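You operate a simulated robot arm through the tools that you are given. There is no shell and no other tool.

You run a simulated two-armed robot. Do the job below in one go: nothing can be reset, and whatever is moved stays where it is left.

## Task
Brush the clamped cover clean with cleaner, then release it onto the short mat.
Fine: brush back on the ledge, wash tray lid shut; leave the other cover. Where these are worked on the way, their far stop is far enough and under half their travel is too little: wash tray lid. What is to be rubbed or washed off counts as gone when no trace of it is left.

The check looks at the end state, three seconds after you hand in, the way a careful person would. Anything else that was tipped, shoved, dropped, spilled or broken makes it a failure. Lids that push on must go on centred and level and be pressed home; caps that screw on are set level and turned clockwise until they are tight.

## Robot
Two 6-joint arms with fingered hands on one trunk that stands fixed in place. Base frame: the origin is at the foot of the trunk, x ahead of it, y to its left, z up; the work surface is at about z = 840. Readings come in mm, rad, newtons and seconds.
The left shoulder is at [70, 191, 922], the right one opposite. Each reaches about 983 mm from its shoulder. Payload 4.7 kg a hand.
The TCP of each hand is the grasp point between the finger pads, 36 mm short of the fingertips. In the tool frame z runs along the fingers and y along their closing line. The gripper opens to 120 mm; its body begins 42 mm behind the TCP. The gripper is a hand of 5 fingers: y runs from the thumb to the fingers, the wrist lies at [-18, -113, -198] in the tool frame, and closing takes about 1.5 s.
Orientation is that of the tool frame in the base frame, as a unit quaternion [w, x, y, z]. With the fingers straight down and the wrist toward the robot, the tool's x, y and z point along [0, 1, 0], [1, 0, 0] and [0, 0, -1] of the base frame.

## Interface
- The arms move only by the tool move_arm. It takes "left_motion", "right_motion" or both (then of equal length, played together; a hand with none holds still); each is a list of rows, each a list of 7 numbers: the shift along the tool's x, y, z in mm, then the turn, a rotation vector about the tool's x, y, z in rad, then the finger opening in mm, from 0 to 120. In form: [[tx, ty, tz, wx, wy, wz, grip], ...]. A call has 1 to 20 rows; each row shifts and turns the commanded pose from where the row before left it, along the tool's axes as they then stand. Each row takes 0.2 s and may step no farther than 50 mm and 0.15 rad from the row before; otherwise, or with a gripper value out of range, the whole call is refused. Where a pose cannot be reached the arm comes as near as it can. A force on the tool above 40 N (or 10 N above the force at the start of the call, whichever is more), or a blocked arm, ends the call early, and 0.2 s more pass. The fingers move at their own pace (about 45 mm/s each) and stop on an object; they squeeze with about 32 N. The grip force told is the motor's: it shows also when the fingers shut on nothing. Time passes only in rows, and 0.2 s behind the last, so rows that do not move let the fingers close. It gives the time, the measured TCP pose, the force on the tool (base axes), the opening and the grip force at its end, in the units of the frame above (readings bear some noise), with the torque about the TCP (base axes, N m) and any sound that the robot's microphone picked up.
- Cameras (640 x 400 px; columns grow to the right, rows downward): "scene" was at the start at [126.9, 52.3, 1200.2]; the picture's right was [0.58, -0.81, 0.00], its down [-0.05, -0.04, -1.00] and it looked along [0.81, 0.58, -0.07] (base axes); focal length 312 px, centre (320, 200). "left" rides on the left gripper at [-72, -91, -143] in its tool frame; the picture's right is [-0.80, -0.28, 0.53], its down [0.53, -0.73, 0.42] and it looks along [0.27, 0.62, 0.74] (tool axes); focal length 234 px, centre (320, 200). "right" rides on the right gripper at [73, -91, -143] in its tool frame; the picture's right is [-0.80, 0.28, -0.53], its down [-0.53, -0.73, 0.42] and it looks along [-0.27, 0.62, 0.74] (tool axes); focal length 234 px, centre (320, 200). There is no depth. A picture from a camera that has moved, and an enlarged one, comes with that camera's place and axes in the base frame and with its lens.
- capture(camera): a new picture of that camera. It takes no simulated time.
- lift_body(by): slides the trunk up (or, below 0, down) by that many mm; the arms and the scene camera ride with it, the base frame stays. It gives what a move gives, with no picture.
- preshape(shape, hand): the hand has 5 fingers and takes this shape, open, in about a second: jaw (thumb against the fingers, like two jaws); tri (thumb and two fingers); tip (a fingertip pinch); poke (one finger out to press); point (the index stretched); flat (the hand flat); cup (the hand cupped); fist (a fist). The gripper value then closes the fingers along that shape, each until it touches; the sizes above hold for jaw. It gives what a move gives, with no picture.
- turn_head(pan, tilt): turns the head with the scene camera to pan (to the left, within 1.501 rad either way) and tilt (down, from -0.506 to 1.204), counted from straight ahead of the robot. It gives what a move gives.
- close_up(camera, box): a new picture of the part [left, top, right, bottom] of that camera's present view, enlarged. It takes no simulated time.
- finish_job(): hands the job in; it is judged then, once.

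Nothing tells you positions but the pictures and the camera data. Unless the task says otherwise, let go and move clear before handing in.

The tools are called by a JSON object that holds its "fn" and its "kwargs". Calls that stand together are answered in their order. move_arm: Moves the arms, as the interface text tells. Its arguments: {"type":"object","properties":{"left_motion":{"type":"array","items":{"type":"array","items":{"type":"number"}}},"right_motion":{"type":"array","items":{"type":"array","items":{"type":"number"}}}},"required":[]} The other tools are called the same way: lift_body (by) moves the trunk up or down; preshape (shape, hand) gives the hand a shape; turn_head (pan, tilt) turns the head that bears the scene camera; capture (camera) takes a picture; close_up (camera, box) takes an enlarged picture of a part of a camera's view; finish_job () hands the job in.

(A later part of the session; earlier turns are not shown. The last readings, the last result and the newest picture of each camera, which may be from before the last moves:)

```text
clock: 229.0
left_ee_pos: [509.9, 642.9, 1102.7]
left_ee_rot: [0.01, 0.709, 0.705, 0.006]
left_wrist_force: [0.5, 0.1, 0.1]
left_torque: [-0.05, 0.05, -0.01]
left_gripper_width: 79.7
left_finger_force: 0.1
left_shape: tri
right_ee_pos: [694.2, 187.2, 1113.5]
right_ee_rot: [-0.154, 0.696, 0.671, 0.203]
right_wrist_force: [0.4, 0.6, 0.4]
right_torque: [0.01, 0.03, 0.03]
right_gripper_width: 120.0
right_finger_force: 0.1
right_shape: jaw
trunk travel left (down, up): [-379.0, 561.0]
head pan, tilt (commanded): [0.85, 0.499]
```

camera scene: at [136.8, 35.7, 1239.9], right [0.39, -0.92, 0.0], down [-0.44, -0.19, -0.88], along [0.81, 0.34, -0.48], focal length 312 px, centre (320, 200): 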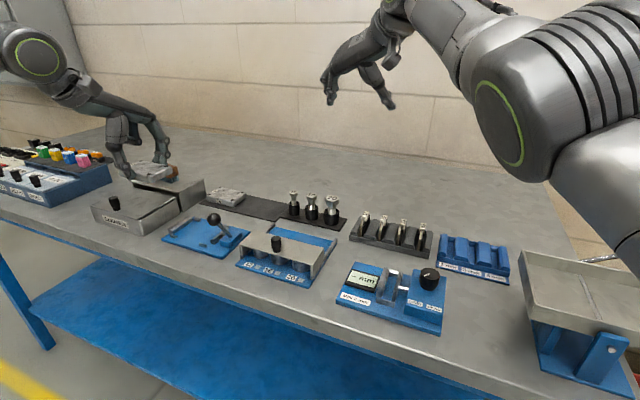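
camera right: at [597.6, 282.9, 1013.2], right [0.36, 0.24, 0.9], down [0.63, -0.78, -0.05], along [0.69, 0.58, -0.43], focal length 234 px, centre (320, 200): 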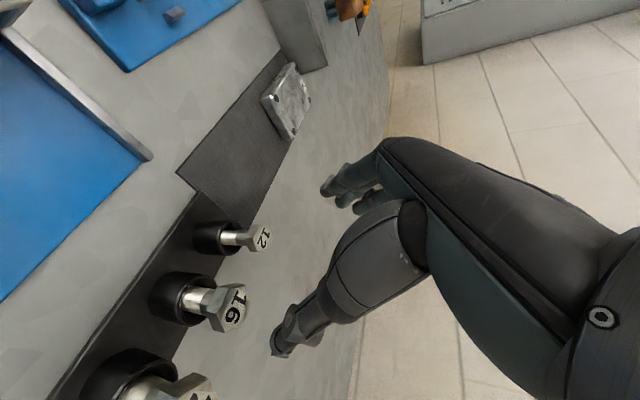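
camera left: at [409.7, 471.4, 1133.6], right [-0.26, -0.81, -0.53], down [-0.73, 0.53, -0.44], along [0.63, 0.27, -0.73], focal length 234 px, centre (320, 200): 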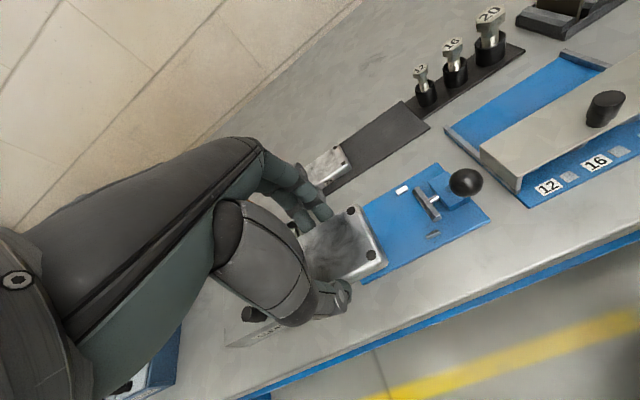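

The right arm was blocked briefly and the body shifted slightly, so it's touching something. I'll look before moving further.

{"fn": "capture", "kwargs": {"camera": "scene"}}

{"fn": "turn_head", "kwargs": {"pan": -0.1, "tilt": 0.2}}

{"fn": "capture", "kwargs": {"camera": "scene"}}

{"fn": "capture", "kwargs": {"camera": "right"}}

```text
taken
camera scene: at [113.8, 68.8, 1139.4], right [0.75, -0.66, 0.0], down [-0.32, -0.36, -0.88], along [0.58, 0.66, -0.48], focal length 312 px, centre (320, 200)
```

scene: 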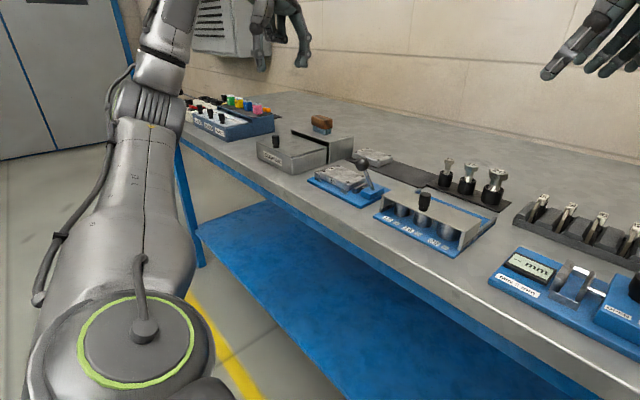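

```text
clock: 230.2
left_ee_pos: [509.0, 640.9, 1104.0]
left_ee_rot: [0.01, 0.709, 0.705, 0.006]
left_wrist_force: [0.3, 0.0, -1.1]
left_torque: [-0.02, -0.01, 0.0]
left_gripper_width: 79.6
left_finger_force: 0.1
left_shape: tri
right_ee_pos: [693.5, 185.6, 1117.4]
right_ee_rot: [-0.155, 0.696, 0.671, 0.203]
right_wrist_force: [-0.3, -0.2, -0.4]
right_torque: [-0.03, 0.0, -0.02]
right_gripper_width: 120.1
right_finger_force: 0.0
right_shape: jaw
trunk travel left (down, up): [-379.0, 561.0]
head pan, tilt (commanded): [-0.099, 0.201]
```

```text
taken
camera scene: at [145.2, -10.0, 1167.7], right [-0.1, -1.0, 0.0], down [-0.2, 0.02, -0.98], along [0.97, -0.1, -0.2], focal length 312 px, centre (320, 200)
```

scene: 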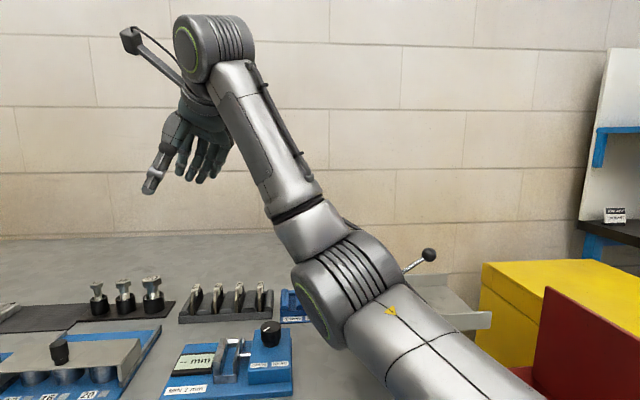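

```text
taken
camera right: at [592.1, 182.3, 1272.4], right [0.23, -0.97, 0.08], down [-0.71, -0.22, -0.67], along [0.67, 0.1, -0.74], focal length 234 px, centre (320, 200)
```

right: 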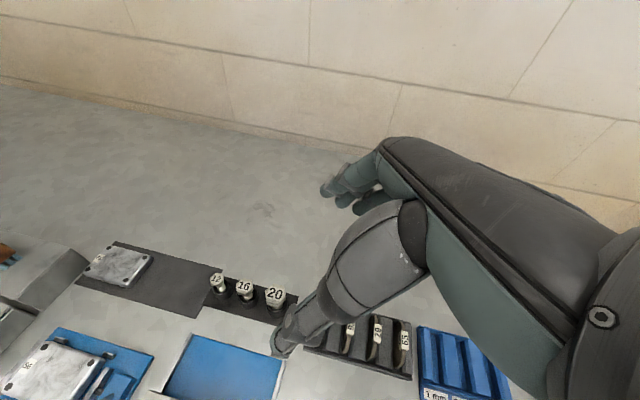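

The right arm is in an elbow-low posture, and the body is still leaning slightly from a contact. I'll raise the right hand to relieve it and watch the left hand's reading return.

{"fn": "move_arm", "kwargs": {"right_motion": [[14, 0, -26, 0, 0, 0, 120], [14, 0, -26, 0, 0, 0, 120], [0, 0, 0, 0, 0, 0, 120]]}}

{"fn": "turn_head", "kwargs": {"pan": -0.6, "tilt": 0.5}}

{"fn": "capture", "kwargs": {"camera": "scene"}}

```text
clock: 231.0
left_ee_pos: [509.8, 640.7, 1103.3]
left_ee_rot: [0.011, 0.71, 0.704, 0.007]
left_wrist_force: [-0.2, -0.2, -0.7]
left_torque: [-0.01, -0.01, 0.0]
left_gripper_width: 79.7
left_finger_force: 0.1
left_shape: tri
right_ee_pos: [689.3, 184.4, 1175.5]
right_ee_rot: [-0.155, 0.696, 0.67, 0.204]
right_wrist_force: [-0.1, 0.2, 0.4]
right_torque: [0.02, -0.02, 0.0]
right_gripper_width: 120.0
right_finger_force: 0.0
right_shape: jaw
trunk travel left (down, up): [-379.0, 561.0]
head pan, tilt (commanded): [-0.099, 0.201]
```

```text
clock: 232.0
left_ee_pos: [509.5, 641.2, 1104.3]
left_ee_rot: [0.011, 0.71, 0.705, 0.006]
left_wrist_force: [0.1, -0.2, 0.3]
left_torque: [-0.03, -0.01, 0.0]
left_gripper_width: 80.0
left_finger_force: 0.1
left_shape: tri
right_ee_pos: [687.9, 184.6, 1176.3]
right_ee_rot: [-0.153, 0.696, 0.671, 0.203]
right_wrist_force: [1.0, -0.9, 0.4]
right_torque: [0.0, -0.01, -0.02]
right_gripper_width: 119.9
right_finger_force: 0.0
right_shape: jaw
trunk travel left (down, up): [-379.0, 561.0]
head pan, tilt (commanded): [-0.6, 0.499]
```

```text
taken
camera scene: at [127.6, -52.1, 1140.1], right [-0.56, -0.83, 0.0], down [-0.4, 0.27, -0.88], along [0.72, -0.5, -0.48], focal length 312 px, centre (320, 200)
```

scene: 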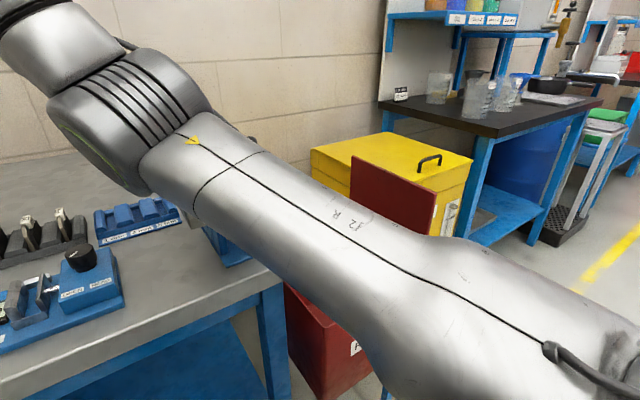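

The right upper arm passes just above the chute stand at the bench's right end. I need to verify that the chute wasn't touched; I'll lift the trunk for clearance and compare with my early picture.

{"fn": "lift_body", "kwargs": {"by": 120}}

{"fn": "turn_head", "kwargs": {"pan": -0.3, "tilt": 0.6}}

{"fn": "capture", "kwargs": {"camera": "scene"}}

{"fn": "turn_head", "kwargs": {"pan": 0.5, "tilt": 0.6}}

{"fn": "capture", "kwargs": {"camera": "scene"}}

```text
clock: 233.5
left_ee_pos: [509.1, 640.9, 1225.2]
left_ee_rot: [0.01, 0.709, 0.705, 0.007]
left_wrist_force: [0.9, 0.8, -0.2]
left_torque: [0.02, -0.01, 0.01]
left_gripper_width: 79.9
left_finger_force: 0.1
left_shape: tri
right_ee_pos: [688.7, 184.2, 1295.9]
right_ee_rot: [-0.155, 0.696, 0.671, 0.203]
right_wrist_force: [0.2, 0.5, -0.8]
right_torque: [0.01, -0.02, 0.0]
right_gripper_width: 120.2
right_finger_force: 0.0
right_shape: jaw
trunk travel left (down, up): [-499.0, 441.0]
head pan, tilt (commanded): [-0.6, 0.499]
```

```text
clock: 234.3
left_ee_pos: [508.3, 641.3, 1224.2]
left_ee_rot: [0.01, 0.71, 0.704, 0.007]
left_wrist_force: [0.2, 0.1, -0.4]
left_torque: [0.02, 0.01, 0.0]
left_gripper_width: 79.5
left_finger_force: 0.0
left_shape: tri
right_ee_pos: [688.6, 184.4, 1295.3]
right_ee_rot: [-0.154, 0.697, 0.671, 0.203]
right_wrist_force: [-0.7, -1.1, -0.4]
right_torque: [-0.04, -0.05, -0.01]
right_gripper_width: 119.9
right_finger_force: 0.1
right_shape: jaw
trunk travel left (down, up): [-499.0, 441.0]
head pan, tilt (commanded): [-0.3, 0.6]
```

```text
taken
camera scene: at [136.9, -27.1, 1251.0], right [-0.3, -0.95, 0.0], down [-0.54, 0.17, -0.83], along [0.79, -0.24, -0.56], focal length 312 px, centre (320, 200)
```

scene: 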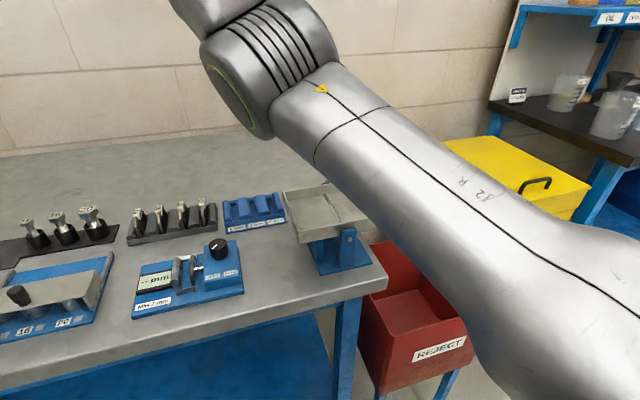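

```text
clock: 235.4
left_ee_pos: [510.2, 642.5, 1224.2]
left_ee_rot: [0.011, 0.71, 0.704, 0.007]
left_wrist_force: [-0.9, -1.1, -0.1]
left_torque: [0.01, -0.01, -0.02]
left_gripper_width: 80.1
left_finger_force: 0.0
left_shape: tri
right_ee_pos: [689.7, 184.7, 1296.1]
right_ee_rot: [-0.154, 0.696, 0.671, 0.203]
right_wrist_force: [0.7, 0.0, 0.3]
right_torque: [0.02, 0.0, -0.02]
right_gripper_width: 119.8
right_finger_force: 0.1
right_shape: jaw
trunk travel left (down, up): [-499.0, 441.0]
head pan, tilt (commanded): [0.499, 0.6]
```

```text
taken
camera scene: at [130.2, 41.4, 1251.0], right [0.48, -0.88, 0.0], down [-0.5, -0.27, -0.82], along [0.72, 0.39, -0.57], focal length 312 px, centre (320, 200)
```

scene: 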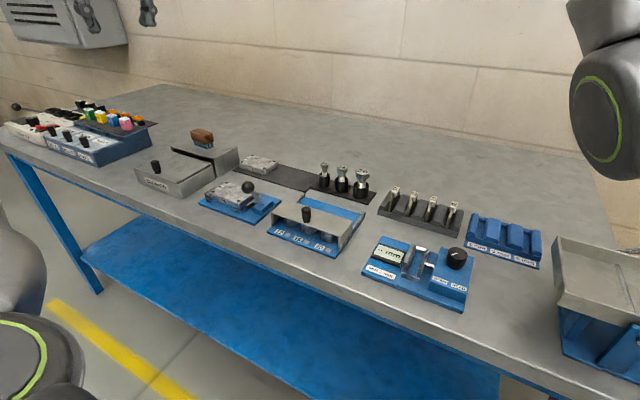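

Everything on the bench looks undisturbed. With the trunk around here and the right arm nearly stretched, the rolled right hand should reach both spots. I'll square its orientation, roll a bit more and move it over the mat.

{"fn": "move_arm", "kwargs": {"right_motion": [[0, 0, 0, 0.0755, 0.09, -0.016, 120], [0, 0, 0, 0, 0, 0, 120]]}}

{"fn": "move_arm", "kwargs": {"right_motion": [[1, 2, 40, 0, 0, 0, 120], [1, 2, 40, 0, 0, 0, 120], [1, 2, 40, 0, 0, 0, 120], [1, 2, 40, 0, 0, 0, 120], [0, 0, 0, 0, 0, 0, 120]]}}

{"fn": "capture", "kwargs": {"camera": "scene"}}

```text
clock: 236.0
left_ee_pos: [507.5, 642.4, 1223.8]
left_ee_rot: [0.011, 0.71, 0.705, 0.006]
left_wrist_force: [-0.9, 0.1, -0.3]
left_torque: [0.02, -0.03, -0.03]
left_gripper_width: 80.1
left_finger_force: 0.1
left_shape: tri
right_ee_pos: [687.9, 185.5, 1296.6]
right_ee_rot: [-0.209, 0.674, 0.676, 0.21]
right_wrist_force: [-0.2, 0.6, 0.8]
right_torque: [-0.02, 0.0, -0.02]
right_gripper_width: 119.8
right_finger_force: 0.0
right_shape: jaw
trunk travel left (down, up): [-499.0, 441.0]
head pan, tilt (commanded): [0.499, 0.6]
```

```text
clock: 237.2
left_ee_pos: [508.6, 640.5, 1224.6]
left_ee_rot: [0.009, 0.71, 0.704, 0.007]
left_wrist_force: [0.2, -0.6, -0.1]
left_torque: [0.02, -0.02, 0.03]
left_gripper_width: 79.8
left_finger_force: 0.0
left_shape: tri
right_ee_pos: [696.7, 277.1, 1167.4]
right_ee_rot: [-0.21, 0.674, 0.676, 0.211]
right_wrist_force: [0.3, -0.8, 0.7]
right_torque: [0.01, -0.01, 0.02]
right_gripper_width: 119.9
right_finger_force: 0.1
right_shape: jaw
trunk travel left (down, up): [-499.0, 441.0]
head pan, tilt (commanded): [0.499, 0.6]
```

```text
taken
camera scene: at [129.8, 40.6, 1251.1], right [0.48, -0.88, 0.0], down [-0.5, -0.27, -0.83], along [0.72, 0.39, -0.56], focal length 312 px, centre (320, 200)
```

scene: 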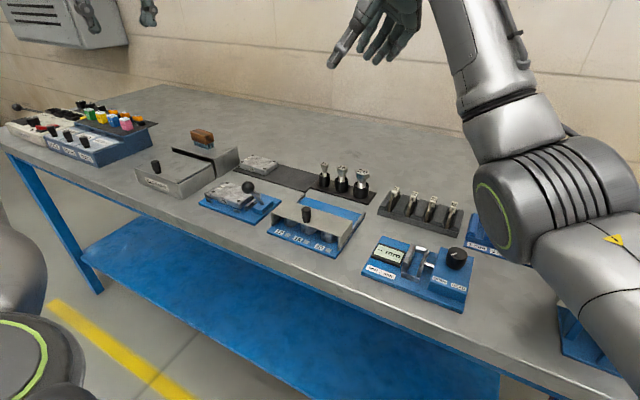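

That worked smoothly. I'll continue down toward the mat's free half.

{"fn": "move_arm", "kwargs": {"right_motion": [[1, 1.6, 40, 0, 0, 0, 120], [1, 1.6, 40, 0, 0, 0, 120], [1, 1.6, 40, 0, 0, 0, 120], [1, 1.6, 40, 0, 0, 0, 120], [1, 1.6, 40, 0, 0, 0, 120], [0, 0, 0, 0, 0, 0, 120]]}}

{"fn": "capture", "kwargs": {"camera": "scene"}}

{"fn": "capture", "kwargs": {"camera": "right"}}

```text
clock: 238.6
left_ee_pos: [508.9, 641.1, 1225.1]
left_ee_rot: [0.01, 0.709, 0.705, 0.006]
left_wrist_force: [-0.4, 0.4, -0.3]
left_torque: [0.03, 0.02, 0.02]
left_gripper_width: 80.0
left_finger_force: 0.0
left_shape: tri
right_ee_pos: [714.9, 393.0, 1009.6]
right_ee_rot: [-0.21, 0.674, 0.676, 0.21]
right_wrist_force: [-0.4, 0.3, 0.5]
right_torque: [-0.02, -0.01, 0.0]
right_gripper_width: 120.2
right_finger_force: 0.1
right_shape: jaw
right hand out of reach, approached as far as the arm can: row 5
trunk travel left (down, up): [-499.0, 441.0]
head pan, tilt (commanded): [0.499, 0.6]
```

```text
taken
camera scene: at [130.0, 41.1, 1251.0], right [0.48, -0.88, 0.0], down [-0.5, -0.27, -0.83], along [0.72, 0.39, -0.56], focal length 312 px, centre (320, 200)
```

scene: 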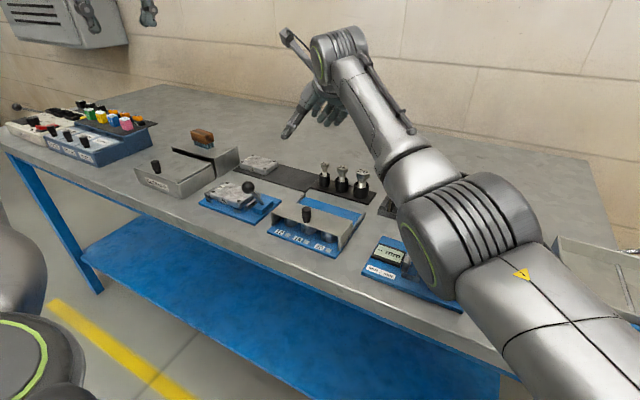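

```text
taken
camera right: at [623.4, 372.0, 1169.8], right [0.28, -0.96, -0.02], down [-0.73, -0.2, -0.65], along [0.62, 0.2, -0.76], focal length 234 px, centre (320, 200)
```

right: 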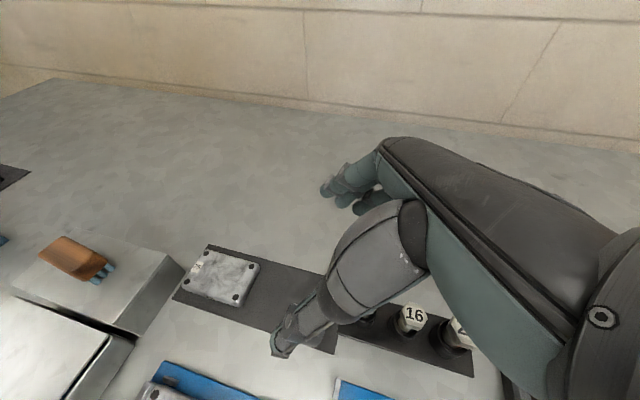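

The right hand reaches above the mat's free half with fingers slanting toward +y. Now I'll check that it can also reach the fixture from here.

{"fn": "move_arm", "kwargs": {"right_motion": [[15, -38, 10, 0, 0, 0, 120], [15, -38, 10, 0, 0, 0, 120], [15, -38, 10, 0, 0, 0, 120], [15, -38, 10, 0, 0, 0, 120], [0, 0, 0, 0, 0, 0, 120]]}}

{"fn": "capture", "kwargs": {"camera": "scene"}}

{"fn": "capture", "kwargs": {"camera": "right"}}

```text
clock: 239.3
left_ee_pos: [510.2, 640.0, 1223.9]
left_ee_rot: [0.011, 0.71, 0.704, 0.007]
left_wrist_force: [0.6, 0.9, 0.0]
left_torque: [0.02, 0.04, 0.0]
left_gripper_width: 79.9
left_finger_force: 0.1
left_shape: tri
right_ee_pos: [735.2, 377.2, 957.7]
right_ee_rot: [-0.262, 0.716, 0.625, 0.168]
right_wrist_force: [-0.1, 0.5, 2.7]
right_torque: [-0.16, -0.01, 0.03]
right_gripper_width: 120.0
right_finger_force: 0.0
right_shape: jaw
right hand out of reach, approached as far as the arm can: row 1, 2, 3
trunk travel left (down, up): [-499.0, 441.0]
head pan, tilt (commanded): [0.499, 0.6]
stopped in row 3 (right hand): the arm was blocked; the commanded pose is now the measured one
```

```text
taken
camera scene: at [131.4, 41.0, 1250.8], right [0.48, -0.88, 0.0], down [-0.5, -0.27, -0.82], along [0.72, 0.39, -0.57], focal length 312 px, centre (320, 200)
```

scene: 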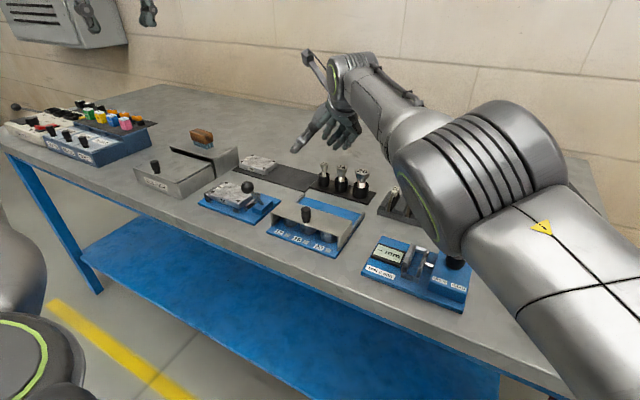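

```text
taken
camera right: at [669.9, 359.4, 1130.3], right [0.19, -0.98, -0.08], down [-0.84, -0.12, -0.52], along [0.5, 0.17, -0.85], focal length 234 px, centre (320, 200)
```

right: 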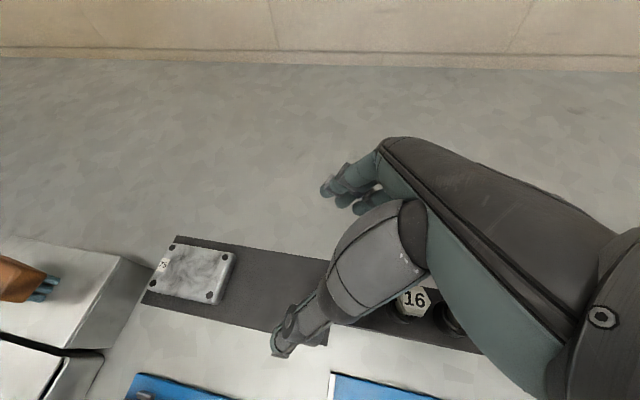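

The hand was blocked, possibly by the low-side fingers nearing the bolts. I'll raise it straight up and check the bolts.

{"fn": "move_arm", "kwargs": {"right_motion": [[22.7, -6.6, -32.3, 0, 0, 0, 120], [22.7, -6.6, -32.3, 0, 0, 0, 120], [0, 0, 0, 0, 0, 0, 120]]}}

{"fn": "close_up", "kwargs": {"camera": "scene", "box": [230, 130, 390, 230]}}

{"fn": "capture", "kwargs": {"camera": "right"}}

```text
clock: 240.2
left_ee_pos: [510.0, 642.9, 1221.8]
left_ee_rot: [0.01, 0.71, 0.704, 0.007]
left_wrist_force: [-0.4, 0.0, -0.3]
left_torque: [0.01, -0.01, 0.0]
left_gripper_width: 79.5
left_finger_force: 0.0
left_shape: tri
right_ee_pos: [726.5, 371.8, 1037.6]
right_ee_rot: [-0.261, 0.714, 0.628, 0.167]
right_wrist_force: [0.0, -0.2, 0.3]
right_torque: [-0.01, 0.0, -0.01]
right_gripper_width: 119.9
right_finger_force: 0.0
right_shape: jaw
right hand out of reach, approached as far as the arm can: row 1, 2
trunk travel left (down, up): [-499.0, 441.0]
head pan, tilt (commanded): [0.499, 0.6]
```

```text
4.00 times, centred on (310, 180) of scene
camera zoom: at [130.9, 42.3, 1250.8], right [0.48, -0.88, 0.0], down [-0.5, -0.27, -0.82], along [0.72, 0.39, -0.57], focal length 1247 px, centre (360, 280)
```

zoom: 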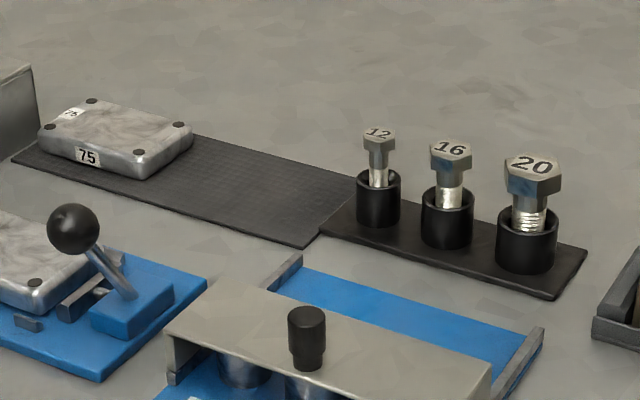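

```text
taken
camera right: at [661.2, 353.2, 1210.1], right [0.2, -0.98, -0.08], down [-0.84, -0.13, -0.52], along [0.5, 0.17, -0.85], focal length 234 px, centre (320, 200)
```

right: 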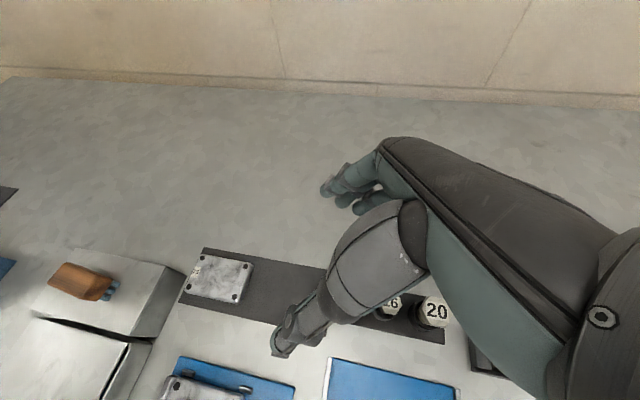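

The bolts are untouched. A mid-air handover looks like the way: the left hand holds the cover high near its limit, and the right hand takes it and places it. First I'll restore the right hand's orientation (rolled about 0.5) and test the handover spot with it empty.

{"fn": "move_arm", "kwargs": {"right_motion": [[0, -20, -10, -0.0535, -0.0625, -0.0758, 120], [0, -20, -10, -0.0535, -0.0625, -0.0758, 120], [0, 0, 0, 0, 0, 0, 120]]}}

{"fn": "preshape", "kwargs": {"shape": "tip", "hand": "right"}}

{"fn": "capture", "kwargs": {"camera": "right"}}

{"fn": "close_up", "kwargs": {"camera": "scene", "box": [270, 20, 430, 160]}}

```text
clock: 240.9
left_ee_pos: [511.6, 641.1, 1224.0]
left_ee_rot: [0.01, 0.71, 0.704, 0.006]
left_wrist_force: [-0.5, -0.4, 0.6]
left_torque: [0.01, 0.05, -0.02]
left_gripper_width: 79.8
left_finger_force: 0.1
left_shape: tri
right_ee_pos: [690.1, 361.0, 1058.5]
right_ee_rot: [-0.17, 0.684, 0.688, 0.173]
right_wrist_force: [-0.2, -0.4, -0.1]
right_torque: [-0.02, 0.01, 0.05]
right_gripper_width: 120.2
right_finger_force: 0.0
right_shape: jaw
trunk travel left (down, up): [-499.0, 441.0]
head pan, tilt (commanded): [0.499, 0.6]
```

```text
clock: 241.8
left_ee_pos: [508.8, 640.9, 1223.4]
left_ee_rot: [0.01, 0.709, 0.705, 0.007]
left_wrist_force: [-0.3, 0.6, -0.6]
left_torque: [0.04, -0.01, 0.02]
left_gripper_width: 79.7
left_finger_force: 0.0
left_shape: tri
right_ee_pos: [688.5, 361.0, 1059.5]
right_ee_rot: [-0.17, 0.685, 0.687, 0.173]
right_wrist_force: [-0.1, -0.9, -0.5]
right_torque: [-0.03, 0.0, 0.0]
right_gripper_width: 120.0
right_finger_force: 0.1
right_shape: tip
trunk travel left (down, up): [-499.0, 441.0]
head pan, tilt (commanded): [0.499, 0.6]
```

```text
taken
camera right: at [596.4, 357.5, 1220.3], right [0.28, -0.96, 0.09], down [-0.73, -0.27, -0.63], along [0.62, 0.11, -0.77], focal length 234 px, centre (320, 200)
```

right: 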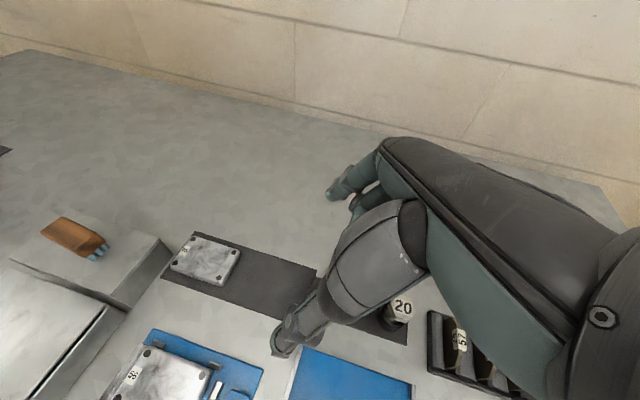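

```text
2.86 times, centred on (350, 90) of scene
camera zoom: at [130.2, 41.6, 1251.0], right [0.48, -0.88, 0.0], down [-0.5, -0.27, -0.82], along [0.72, 0.39, -0.57], focal length 890 px, centre (234, 514)
```

zoom: 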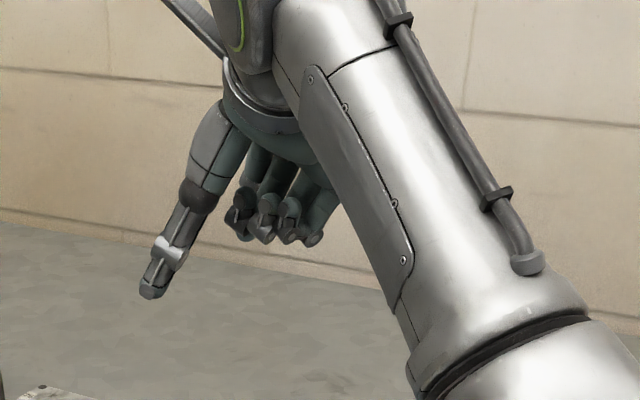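

The tip shape folds the other fingers neatly. The right hand moved freely to [688, 361, 1060]. Now I'll test the handover approach position.

{"fn": "move_arm", "kwargs": {"right_motion": [[23, -24.5, -21.7, 0, 0, 0, 120], [23, -24.5, -21.7, 0, 0, 0, 120], [23, -24.5, -21.7, 0, 0, 0, 120], [23, -24.5, -21.7, 0, 0, 0, 120], [0, 0, 0, 0, 0, 0, 120]]}}

{"fn": "move_arm", "kwargs": {"right_motion": [[0, 0, 25, 0, 0, 0, 120], [0, 0, 25, 0, 0, 0, 120], [0, 0, 25, 0, 0, 0, 120], [0, 0, 0, 0, 0, 0, 120]]}}

```text
clock: 243.2
left_ee_pos: [509.0, 640.3, 1224.6]
left_ee_rot: [0.011, 0.71, 0.704, 0.006]
left_wrist_force: [-0.3, -0.2, 0.1]
left_torque: [0.05, 0.0, 0.02]
left_gripper_width: 79.7
left_finger_force: 0.1
left_shape: tri
right_ee_pos: [628.5, 375.2, 1148.5]
right_ee_rot: [-0.193, 0.704, 0.664, 0.159]
right_wrist_force: [0.6, 0.0, 0.3]
right_torque: [0.0, 0.02, 0.0]
right_gripper_width: 119.9
right_finger_force: 0.1
right_shape: tip
trunk travel left (down, up): [-499.0, 441.0]
head pan, tilt (commanded): [0.499, 0.6]
stopped in row 5 (right hand): the arm was blocked; the commanded pose is now the measured one
```

```text
clock: 244.4
left_ee_pos: [509.8, 641.0, 1224.4]
left_ee_rot: [0.01, 0.71, 0.704, 0.006]
left_wrist_force: [1.1, -1.0, -0.1]
left_torque: [0.03, 0.02, 0.02]
left_gripper_width: 79.8
left_finger_force: 0.1
left_shape: tri
right_ee_pos: [680.2, 382.5, 1067.3]
right_ee_rot: [-0.217, 0.725, 0.638, 0.143]
right_wrist_force: [0.5, -0.3, -0.2]
right_torque: [0.0, 0.02, 0.04]
right_gripper_width: 120.3
right_finger_force: 0.1
right_shape: tip
right hand out of reach, approached as far as the arm can: row 2, 3
trunk travel left (down, up): [-499.0, 441.0]
head pan, tilt (commanded): [0.499, 0.6]
stopped in row 4 (right hand): the arm was blocked; the commanded pose is now the measured one
```

The right arm gets physically blocked when moving further inward, so a handover won't work. But measuring the folded fingers shows the left hand could do it with a roll the other way (fingers slanting toward −y, tip grip), which keeps its wrist on the reachable side. I'll move the right arm clear and test that with the left hand empty.

{"fn": "move_arm", "kwargs": {"right_motion": [[-24.8, 1, -37.2, 0, 0, 0, 120], [-24.8, 1, -37.2, 0, 0, 0, 120], [-24.8, 1, -37.2, 0, 0, 0, 120], [-24.8, 1, -37.2, 0, 0, 0, 120], [-24.8, 1, -37.2, 0, 0, 0, 120], [-24.8, 1, -37.2, 0, 0, 0, 120], [0, 0, 0, 0, 0, 0, 120]]}}

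{"fn": "preshape", "kwargs": {"shape": "tip", "hand": "left"}}

{"fn": "move_arm", "kwargs": {"left_motion": [[0, 0, 0, 0, -0.14, 0, 120], [0, 0, 0, 0, -0.14, 0, 120], [0, 0, 0, 0, -0.14, 0, 120], [0, 0, 0, 0, -0.14, 0, 120], [0, 0, 0, 0, -0.14, 0, 120], [0, 0, 0, 0, 0, 0, 120]]}}

```text
clock: 246.1
left_ee_pos: [508.0, 641.0, 1223.6]
left_ee_rot: [0.011, 0.71, 0.704, 0.007]
left_wrist_force: [0.3, 1.1, -0.5]
left_torque: [-0.03, 0.0, -0.02]
left_gripper_width: 79.9
left_finger_force: 0.1
left_shape: tri
right_ee_pos: [683.6, 155.1, 1190.0]
right_ee_rot: [-0.215, 0.721, 0.643, 0.141]
right_wrist_force: [0.3, 1.5, -0.6]
right_torque: [-0.04, -0.02, 0.0]
right_gripper_width: 120.2
right_finger_force: 0.0
right_shape: tip
right hand out of reach, approached as far as the arm can: row 6
trunk travel left (down, up): [-499.0, 441.0]
head pan, tilt (commanded): [0.499, 0.6]
```

```text
clock: 246.9
left_ee_pos: [508.9, 641.2, 1225.0]
left_ee_rot: [0.011, 0.71, 0.705, 0.006]
left_wrist_force: [-0.5, 1.0, 0.1]
left_torque: [0.03, -0.02, 0.0]
left_gripper_width: 120.1
left_finger_force: 0.0
left_shape: tip
right_ee_pos: [683.2, 154.5, 1188.9]
right_ee_rot: [-0.214, 0.721, 0.643, 0.143]
right_wrist_force: [0.5, 0.3, -0.4]
right_torque: [-0.01, -0.01, 0.04]
right_gripper_width: 120.1
right_finger_force: 0.0
right_shape: tip
trunk travel left (down, up): [-499.0, 441.0]
head pan, tilt (commanded): [0.499, 0.6]
```

```text
clock: 248.3
left_ee_pos: [509.4, 641.3, 1224.3]
left_ee_rot: [0.252, 0.67, 0.657, -0.237]
left_wrist_force: [-0.7, -0.5, -0.3]
left_torque: [-0.02, 0.01, -0.01]
left_gripper_width: 120.0
left_finger_force: 0.1
left_shape: tip
right_ee_pos: [683.2, 154.5, 1188.8]
right_ee_rot: [-0.215, 0.721, 0.643, 0.141]
right_wrist_force: [-0.8, -0.6, 0.2]
right_torque: [-0.03, -0.03, -0.03]
right_gripper_width: 120.1
right_finger_force: 0.0
right_shape: tip
trunk travel left (down, up): [-499.0, 441.0]
head pan, tilt (commanded): [0.499, 0.6]
```

The −0.7 roll works here. Now I'll move the empty left hand toward a hover over the mat's free half.

{"fn": "move_arm", "kwargs": {"left_motion": [[5.2, 23, 33, 0, 0, 0, 120], [5.2, 23, 33, 0, 0, 0, 120], [5.2, 23, 33, 0, 0, 0, 120], [5.2, 23, 33, 0, 0, 0, 120], [5.2, 23, 33, 0, 0, 0, 120], [5.2, 23, 33, 0, 0, 0, 120], [0, 0, 0, 0, 0, 0, 120]]}}

{"fn": "capture", "kwargs": {"camera": "left"}}

{"fn": "capture", "kwargs": {"camera": "scene"}}

```text
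clock: 249.9
left_ee_pos: [649.9, 534.1, 1057.8]
left_ee_rot: [0.252, 0.669, 0.658, -0.236]
left_wrist_force: [-0.5, -0.6, 0.8]
left_torque: [0.01, -0.01, -0.02]
left_gripper_width: 120.2
left_finger_force: 0.1
left_shape: tip
right_ee_pos: [682.6, 154.2, 1189.7]
right_ee_rot: [-0.214, 0.721, 0.644, 0.141]
right_wrist_force: [0.0, -0.3, 0.3]
right_torque: [-0.03, 0.01, 0.0]
right_gripper_width: 120.1
right_finger_force: 0.0
right_shape: tip
trunk travel left (down, up): [-499.0, 441.0]
head pan, tilt (commanded): [0.499, 0.6]
```

```text
taken
camera left: at [553.9, 572.9, 1211.4], right [-0.29, -0.95, 0.11], down [-0.71, 0.14, -0.69], along [0.64, -0.28, -0.72], focal length 234 px, centre (320, 200)
```

left: 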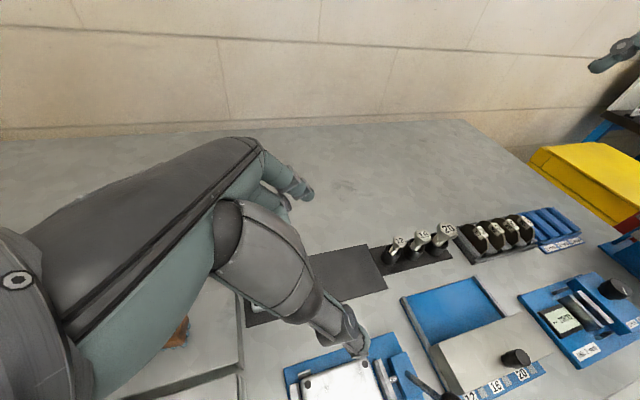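

```text
taken
camera scene: at [129.2, 41.5, 1251.1], right [0.48, -0.88, 0.0], down [-0.5, -0.27, -0.83], along [0.72, 0.39, -0.56], focal length 312 px, centre (320, 200)
```

scene: 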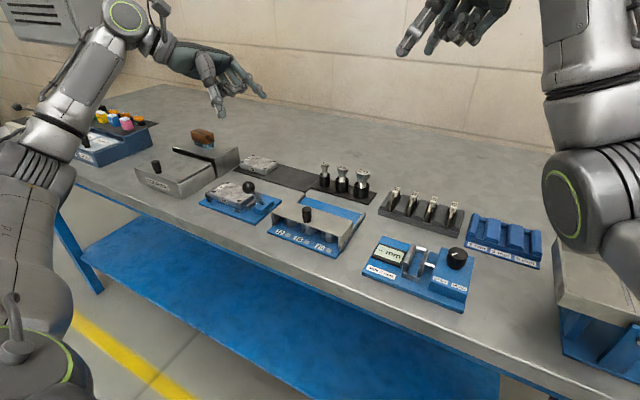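

Excellent, no limit so far: the left hand is at [650, 534, 1058]. I'll continue to the hover point.

{"fn": "move_arm", "kwargs": {"left_motion": [[5.2, 23, 28, 0, 0, 0, 120], [5.2, 23, 28, 0, 0, 0, 120], [0, 0, 0, 0, 0, 0, 120]]}}

{"fn": "move_arm", "kwargs": {"left_motion": [[-30, 0, 25, 0, 0, 0, 120], [0, 0, 0, 0, 0, 0, 120]]}}

{"fn": "capture", "kwargs": {"camera": "left"}}

{"fn": "capture", "kwargs": {"camera": "scene"}}

```text
clock: 250.8
left_ee_pos: [696.3, 506.4, 1008.1]
left_ee_rot: [0.252, 0.669, 0.658, -0.236]
left_wrist_force: [-0.7, -0.8, 0.8]
left_torque: [0.05, 0.02, -0.01]
left_gripper_width: 120.1
left_finger_force: 0.0
left_shape: tip
right_ee_pos: [683.0, 154.5, 1189.7]
right_ee_rot: [-0.214, 0.721, 0.644, 0.143]
right_wrist_force: [0.7, -0.4, 0.0]
right_torque: [0.0, -0.02, -0.02]
right_gripper_width: 119.9
right_finger_force: 0.0
right_shape: tip
trunk travel left (down, up): [-499.0, 441.0]
head pan, tilt (commanded): [0.499, 0.6]
```

```text
clock: 251.3
left_ee_pos: [697.0, 467.5, 1007.4]
left_ee_rot: [0.251, 0.669, 0.658, -0.237]
left_wrist_force: [0.1, -0.2, 0.2]
left_torque: [-0.03, -0.02, -0.04]
left_gripper_width: 120.1
left_finger_force: 0.0
left_shape: tip
right_ee_pos: [682.4, 156.6, 1189.1]
right_ee_rot: [-0.214, 0.721, 0.643, 0.142]
right_wrist_force: [0.6, -0.1, 0.4]
right_torque: [0.01, -0.01, -0.04]
right_gripper_width: 120.0
right_finger_force: 0.1
right_shape: tip
trunk travel left (down, up): [-499.0, 441.0]
head pan, tilt (commanded): [0.499, 0.6]
```

```text
taken
camera left: at [600.6, 504.9, 1161.7], right [-0.29, -0.95, 0.11], down [-0.71, 0.14, -0.69], along [0.64, -0.28, -0.72], focal length 234 px, centre (320, 200)
```

left: 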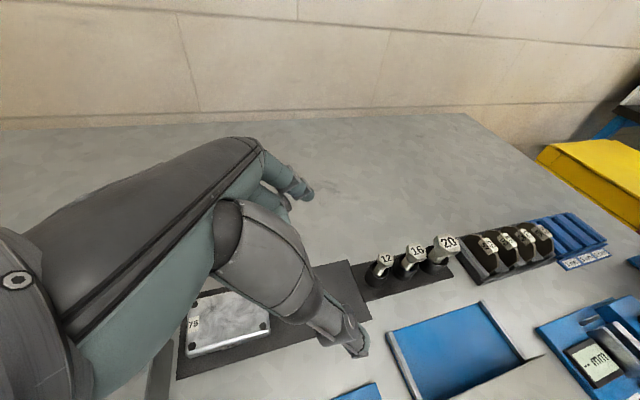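

```text
taken
camera scene: at [130.0, 42.2, 1251.0], right [0.48, -0.88, 0.0], down [-0.5, -0.27, -0.82], along [0.72, 0.39, -0.57], focal length 312 px, centre (320, 200)
```

scene: 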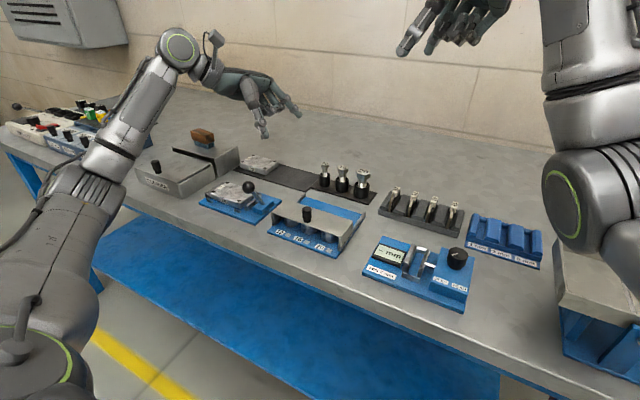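

The left hand reached [697, 467, 1007], right over the free part of the mat; its arm is now in a different, freer posture. I'll test whether I can roll back to vertical fingers here.

{"fn": "move_arm", "kwargs": {"left_motion": [[0, 0, 0, 0, 0.14, 0, 120], [0, 0, 0, 0, 0.14, 0, 120], [0, 0, 0, 0, 0.14, 0, 120], [0, 0, 0, 0, 0, 0, 120]]}}

{"fn": "move_arm", "kwargs": {"left_motion": [[0, 0, 0, 0, 0.14, 0, 120], [0, 0, 0, 0, 0.14, 0, 120], [0, 0, 0, 0, 0, 0, 120]]}}

{"fn": "capture", "kwargs": {"camera": "scene"}}

```text
clock: 252.3
left_ee_pos: [697.1, 467.8, 1009.1]
left_ee_rot: [0.108, 0.704, 0.696, -0.092]
left_wrist_force: [-0.5, 0.8, -0.1]
left_torque: [-0.02, -0.01, 0.01]
left_gripper_width: 119.8
left_finger_force: 0.0
left_shape: tip
right_ee_pos: [683.7, 155.5, 1188.3]
right_ee_rot: [-0.214, 0.72, 0.644, 0.143]
right_wrist_force: [-0.8, 0.4, 0.5]
right_torque: [0.0, 0.02, 0.0]
right_gripper_width: 119.9
right_finger_force: 0.0
right_shape: tip
trunk travel left (down, up): [-499.0, 441.0]
head pan, tilt (commanded): [0.499, 0.6]
```

```text
clock: 253.2
left_ee_pos: [696.5, 469.1, 1008.2]
left_ee_rot: [0.01, 0.71, 0.704, 0.008]
left_wrist_force: [-0.1, 0.4, -0.1]
left_torque: [0.03, -0.01, -0.01]
left_gripper_width: 120.2
left_finger_force: 0.2
left_shape: tip
right_ee_pos: [682.3, 155.6, 1189.9]
right_ee_rot: [-0.213, 0.721, 0.644, 0.143]
right_wrist_force: [-0.2, 1.0, 1.0]
right_torque: [-0.02, 0.05, 0.01]
right_gripper_width: 119.8
right_finger_force: 0.0
right_shape: tip
trunk travel left (down, up): [-499.0, 441.0]
head pan, tilt (commanded): [0.499, 0.6]
```

```text
taken
camera scene: at [130.0, 41.9, 1251.0], right [0.48, -0.88, 0.0], down [-0.5, -0.27, -0.82], along [0.72, 0.39, -0.57], focal length 312 px, centre (320, 200)
```

scene: 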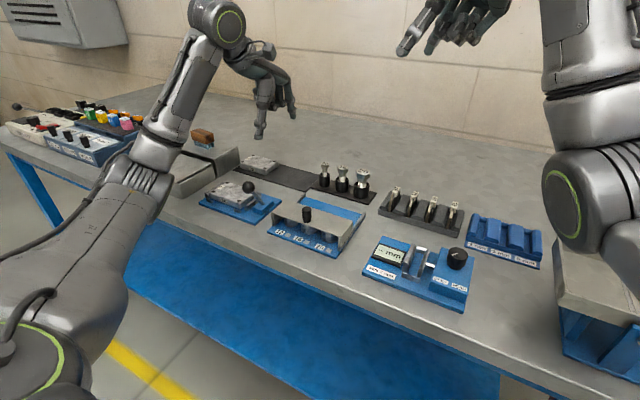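

This is the breakthrough: the left hand now holds vertical fingers at [696, 469, 1008], over the mat, without any limit. I'll check whether it can move from here directly back over the fixture in the same posture.

{"fn": "move_arm", "kwargs": {"left_motion": [[8, -30, 0, 0, 0, 0, 120], [8, -30, 0, 0, 0, 0, 120], [8, -30, 0, 0, 0, 0, 120], [0, 0, 0, 0, 0, 0, 120]]}}

{"fn": "capture", "kwargs": {"camera": "scene"}}

```text
clock: 254.2
left_ee_pos: [608.4, 491.7, 1005.4]
left_ee_rot: [0.01, 0.71, 0.704, 0.006]
left_wrist_force: [1.5, -0.6, -1.1]
left_torque: [-0.03, -0.04, 0.05]
left_gripper_width: 119.8
left_finger_force: 0.1
left_shape: tip
right_ee_pos: [684.7, 154.4, 1189.0]
right_ee_rot: [-0.214, 0.721, 0.644, 0.142]
right_wrist_force: [0.4, -0.1, 0.2]
right_torque: [0.02, 0.01, 0.04]
right_gripper_width: 119.9
right_finger_force: 0.0
right_shape: tip
trunk travel left (down, up): [-499.0, 441.0]
head pan, tilt (commanded): [0.499, 0.6]
```

```text
taken
camera scene: at [131.3, 41.0, 1250.8], right [0.48, -0.88, 0.0], down [-0.5, -0.27, -0.82], along [0.72, 0.39, -0.57], focal length 312 px, centre (320, 200)
```

scene: 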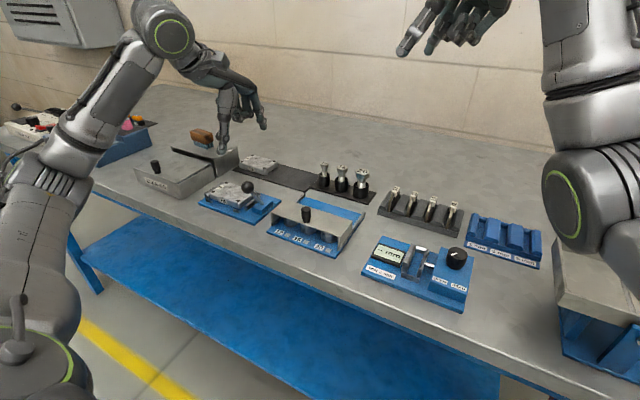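

No limits. I'll continue over the fixture.

{"fn": "move_arm", "kwargs": {"left_motion": [[5, -26, 0, 0, 0, 0, 120], [5, -26, 0, 0, 0, 0, 120], [0, 0, 0, 0, 0, 0, 120]]}}

{"fn": "capture", "kwargs": {"camera": "scene"}}

{"fn": "capture", "kwargs": {"camera": "left"}}

```text
clock: 254.9
left_ee_pos: [556.3, 501.3, 1004.8]
left_ee_rot: [0.011, 0.71, 0.704, 0.007]
left_wrist_force: [0.2, -0.2, -0.6]
left_torque: [-0.03, -0.02, -0.01]
left_gripper_width: 120.0
left_finger_force: 0.0
left_shape: tip
right_ee_pos: [684.6, 153.6, 1188.9]
right_ee_rot: [-0.215, 0.722, 0.643, 0.141]
right_wrist_force: [0.5, -0.1, -0.2]
right_torque: [0.0, -0.01, 0.02]
right_gripper_width: 119.9
right_finger_force: 0.1
right_shape: tip
trunk travel left (down, up): [-499.0, 441.0]
head pan, tilt (commanded): [0.499, 0.6]
```

```text
taken
camera scene: at [131.3, 41.4, 1250.8], right [0.48, -0.88, 0.0], down [-0.5, -0.27, -0.82], along [0.72, 0.39, -0.57], focal length 312 px, centre (320, 200)
```

scene: 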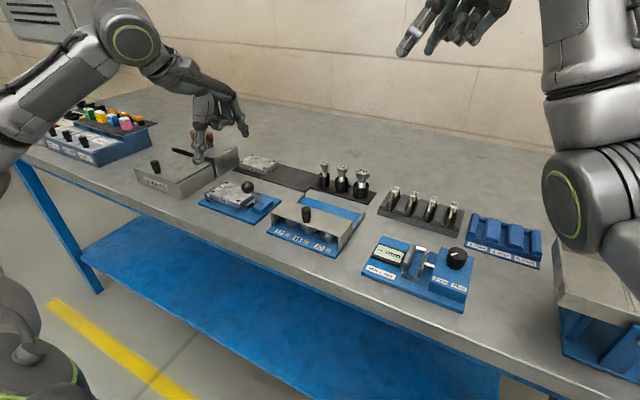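

```text
taken
camera left: at [459.7, 430.5, 1146.0], right [-0.27, -0.8, -0.53], down [-0.72, 0.54, -0.44], along [0.64, 0.26, -0.72], focal length 234 px, centre (320, 200)
```

left: 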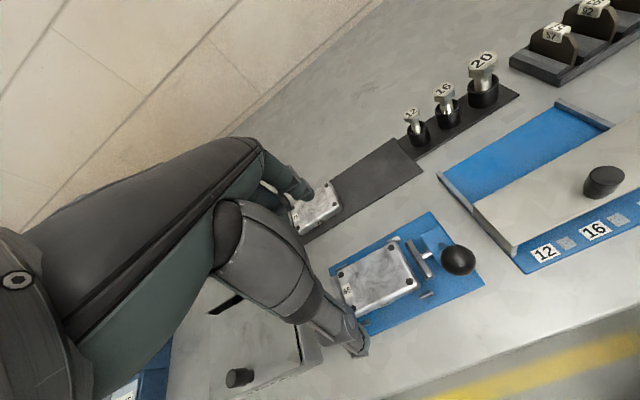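

Perfect: the left hand is over the fixture in the freer posture. I'll switch to the thumb-and-two-finger shape and come down on the cover as before.

{"fn": "preshape", "kwargs": {"shape": "tri", "hand": "left"}}

{"fn": "move_arm", "kwargs": {"left_motion": [[0, 0, 30, 0, 0, 0, 80], [0, 0, 30, 0, 0, 0, 80], [0, -0.5, 20, 0, 0, 0, 78], [0, 0, 10, 0, 0, 0, 76], [0, 0, 0, 0, 0, 0, 76]]}}

{"fn": "turn_head", "kwargs": {"pan": 0.85, "tilt": 0.6}}

{"fn": "close_up", "kwargs": {"camera": "left", "box": [260, 160, 440, 340]}}

{"fn": "capture", "kwargs": {"camera": "scene"}}

```text
clock: 255.8
left_ee_pos: [554.7, 502.6, 1005.3]
left_ee_rot: [0.01, 0.71, 0.704, 0.007]
left_wrist_force: [0.6, 0.0, 0.4]
left_torque: [0.01, 0.02, 0.01]
left_gripper_width: 119.8
left_finger_force: 0.0
left_shape: tri
right_ee_pos: [684.0, 154.5, 1188.9]
right_ee_rot: [-0.215, 0.72, 0.644, 0.142]
right_wrist_force: [0.1, -0.3, -0.8]
right_torque: [0.0, 0.0, -0.02]
right_gripper_width: 119.9
right_finger_force: 0.1
right_shape: tip
trunk travel left (down, up): [-499.0, 441.0]
head pan, tilt (commanded): [0.499, 0.6]
```

```text
clock: 257.1
left_ee_pos: [556.7, 502.1, 914.5]
left_ee_rot: [0.011, 0.709, 0.705, 0.007]
left_wrist_force: [-1.2, 0.1, -0.2]
left_torque: [0.02, -0.02, -0.02]
left_gripper_width: 76.3
left_finger_force: 0.1
left_shape: tri
right_ee_pos: [683.5, 155.4, 1189.5]
right_ee_rot: [-0.214, 0.721, 0.643, 0.143]
right_wrist_force: [0.0, -0.2, 0.7]
right_torque: [0.0, 0.0, 0.01]
right_gripper_width: 119.9
right_finger_force: 0.1
right_shape: tip
trunk travel left (down, up): [-499.0, 441.0]
head pan, tilt (commanded): [0.499, 0.6]
```

```text
clock: 257.9
left_ee_pos: [557.6, 502.2, 915.5]
left_ee_rot: [0.011, 0.709, 0.705, 0.007]
left_wrist_force: [-0.2, -0.7, 0.2]
left_torque: [0.0, -0.01, -0.01]
left_gripper_width: 76.5
left_finger_force: 0.1
left_shape: tri
right_ee_pos: [682.7, 153.9, 1189.4]
right_ee_rot: [-0.214, 0.721, 0.644, 0.142]
right_wrist_force: [-0.1, -0.8, -0.3]
right_torque: [-0.01, 0.0, -0.01]
right_gripper_width: 120.2
right_finger_force: 0.1
right_shape: tip
trunk travel left (down, up): [-499.0, 441.0]
head pan, tilt (commanded): [0.85, 0.6]
```

```text
2.22 times, centred on (350, 250) of left
camera zoom: at [460.2, 430.8, 1056.2], right [-0.27, -0.8, -0.53], down [-0.72, 0.54, -0.44], along [0.64, 0.26, -0.72], focal length 520 px, centre (253, 89)
```

zoom: 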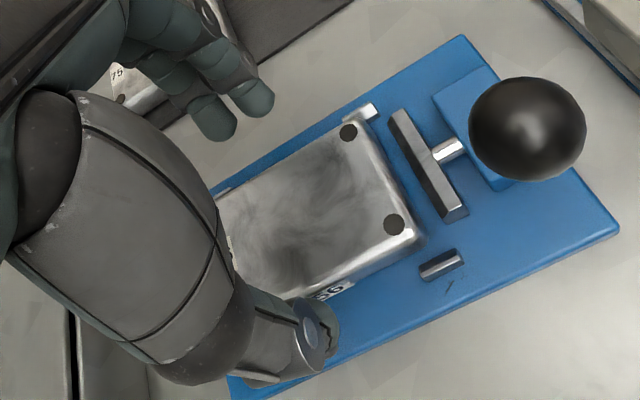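

```text
taken
camera scene: at [110.9, 65.5, 1251.0], right [0.75, -0.66, 0.0], down [-0.37, -0.42, -0.82], along [0.55, 0.62, -0.57], focal length 312 px, centre (320, 200)
```

scene: 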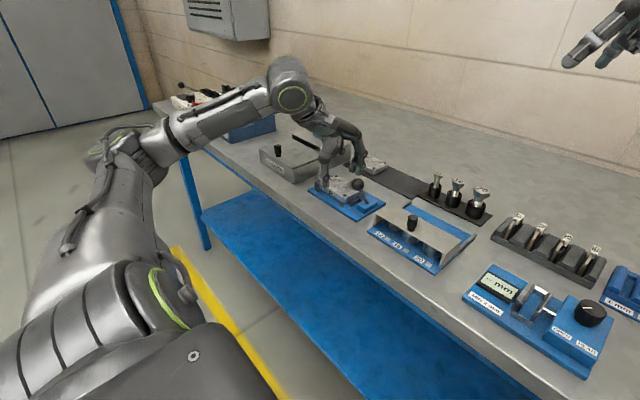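

I'll nudge −2 mm in x and lower the rest of the way to the proven grip height.

{"fn": "move_arm", "kwargs": {"left_motion": [[0, -2, 9, 0, 0, 0, 74], [0, 0, 7, 0, 0, 0, 72], [0, 0, 0, 0, 0, 0, 72]]}}

{"fn": "close_up", "kwargs": {"camera": "scene", "box": [300, 140, 396, 220]}}

{"fn": "close_up", "kwargs": {"camera": "left", "box": [260, 160, 440, 340]}}

```text
clock: 258.7
left_ee_pos: [555.1, 501.9, 899.4]
left_ee_rot: [0.011, 0.71, 0.704, 0.006]
left_wrist_force: [0.0, 0.1, -0.3]
left_torque: [0.0, 0.03, -0.03]
left_gripper_width: 72.6
left_finger_force: 0.1
left_shape: tri
right_ee_pos: [682.4, 154.8, 1189.2]
right_ee_rot: [-0.214, 0.721, 0.643, 0.143]
right_wrist_force: [-0.2, -0.6, 1.0]
right_torque: [-0.01, 0.01, 0.02]
right_gripper_width: 119.7
right_finger_force: 0.1
right_shape: tip
trunk travel left (down, up): [-499.0, 441.0]
head pan, tilt (commanded): [0.85, 0.6]
```

```text
5.00 times, centred on (348, 180) of scene
camera zoom: at [110.8, 65.5, 1251.0], right [0.75, -0.66, 0.0], down [-0.37, -0.42, -0.82], along [0.54, 0.62, -0.57], focal length 1558 px, centre (180, 300)
```

zoom: 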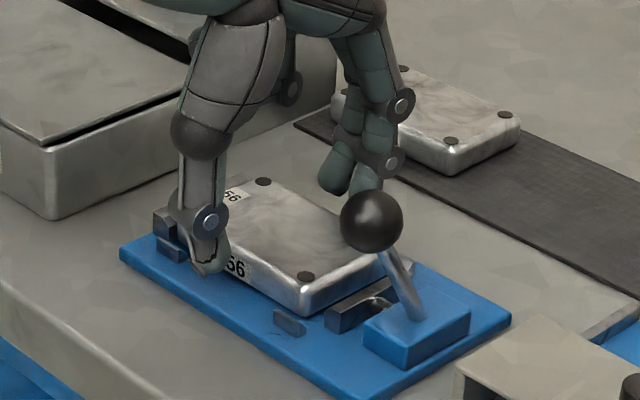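

```text
2.22 times, centred on (350, 250) of left
camera zoom: at [458.8, 430.9, 1040.2], right [-0.27, -0.8, -0.53], down [-0.72, 0.54, -0.45], along [0.64, 0.26, -0.72], focal length 520 px, centre (253, 89)
```

zoom: 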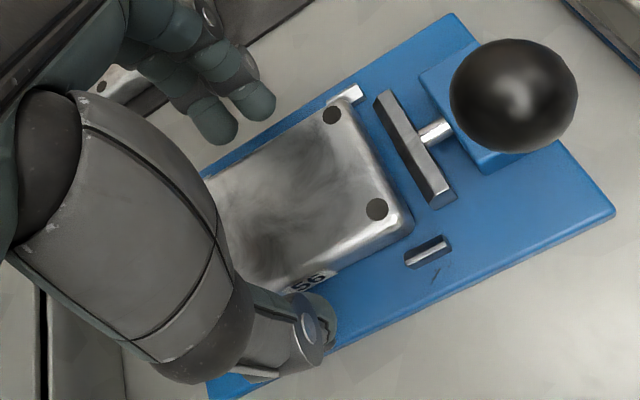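

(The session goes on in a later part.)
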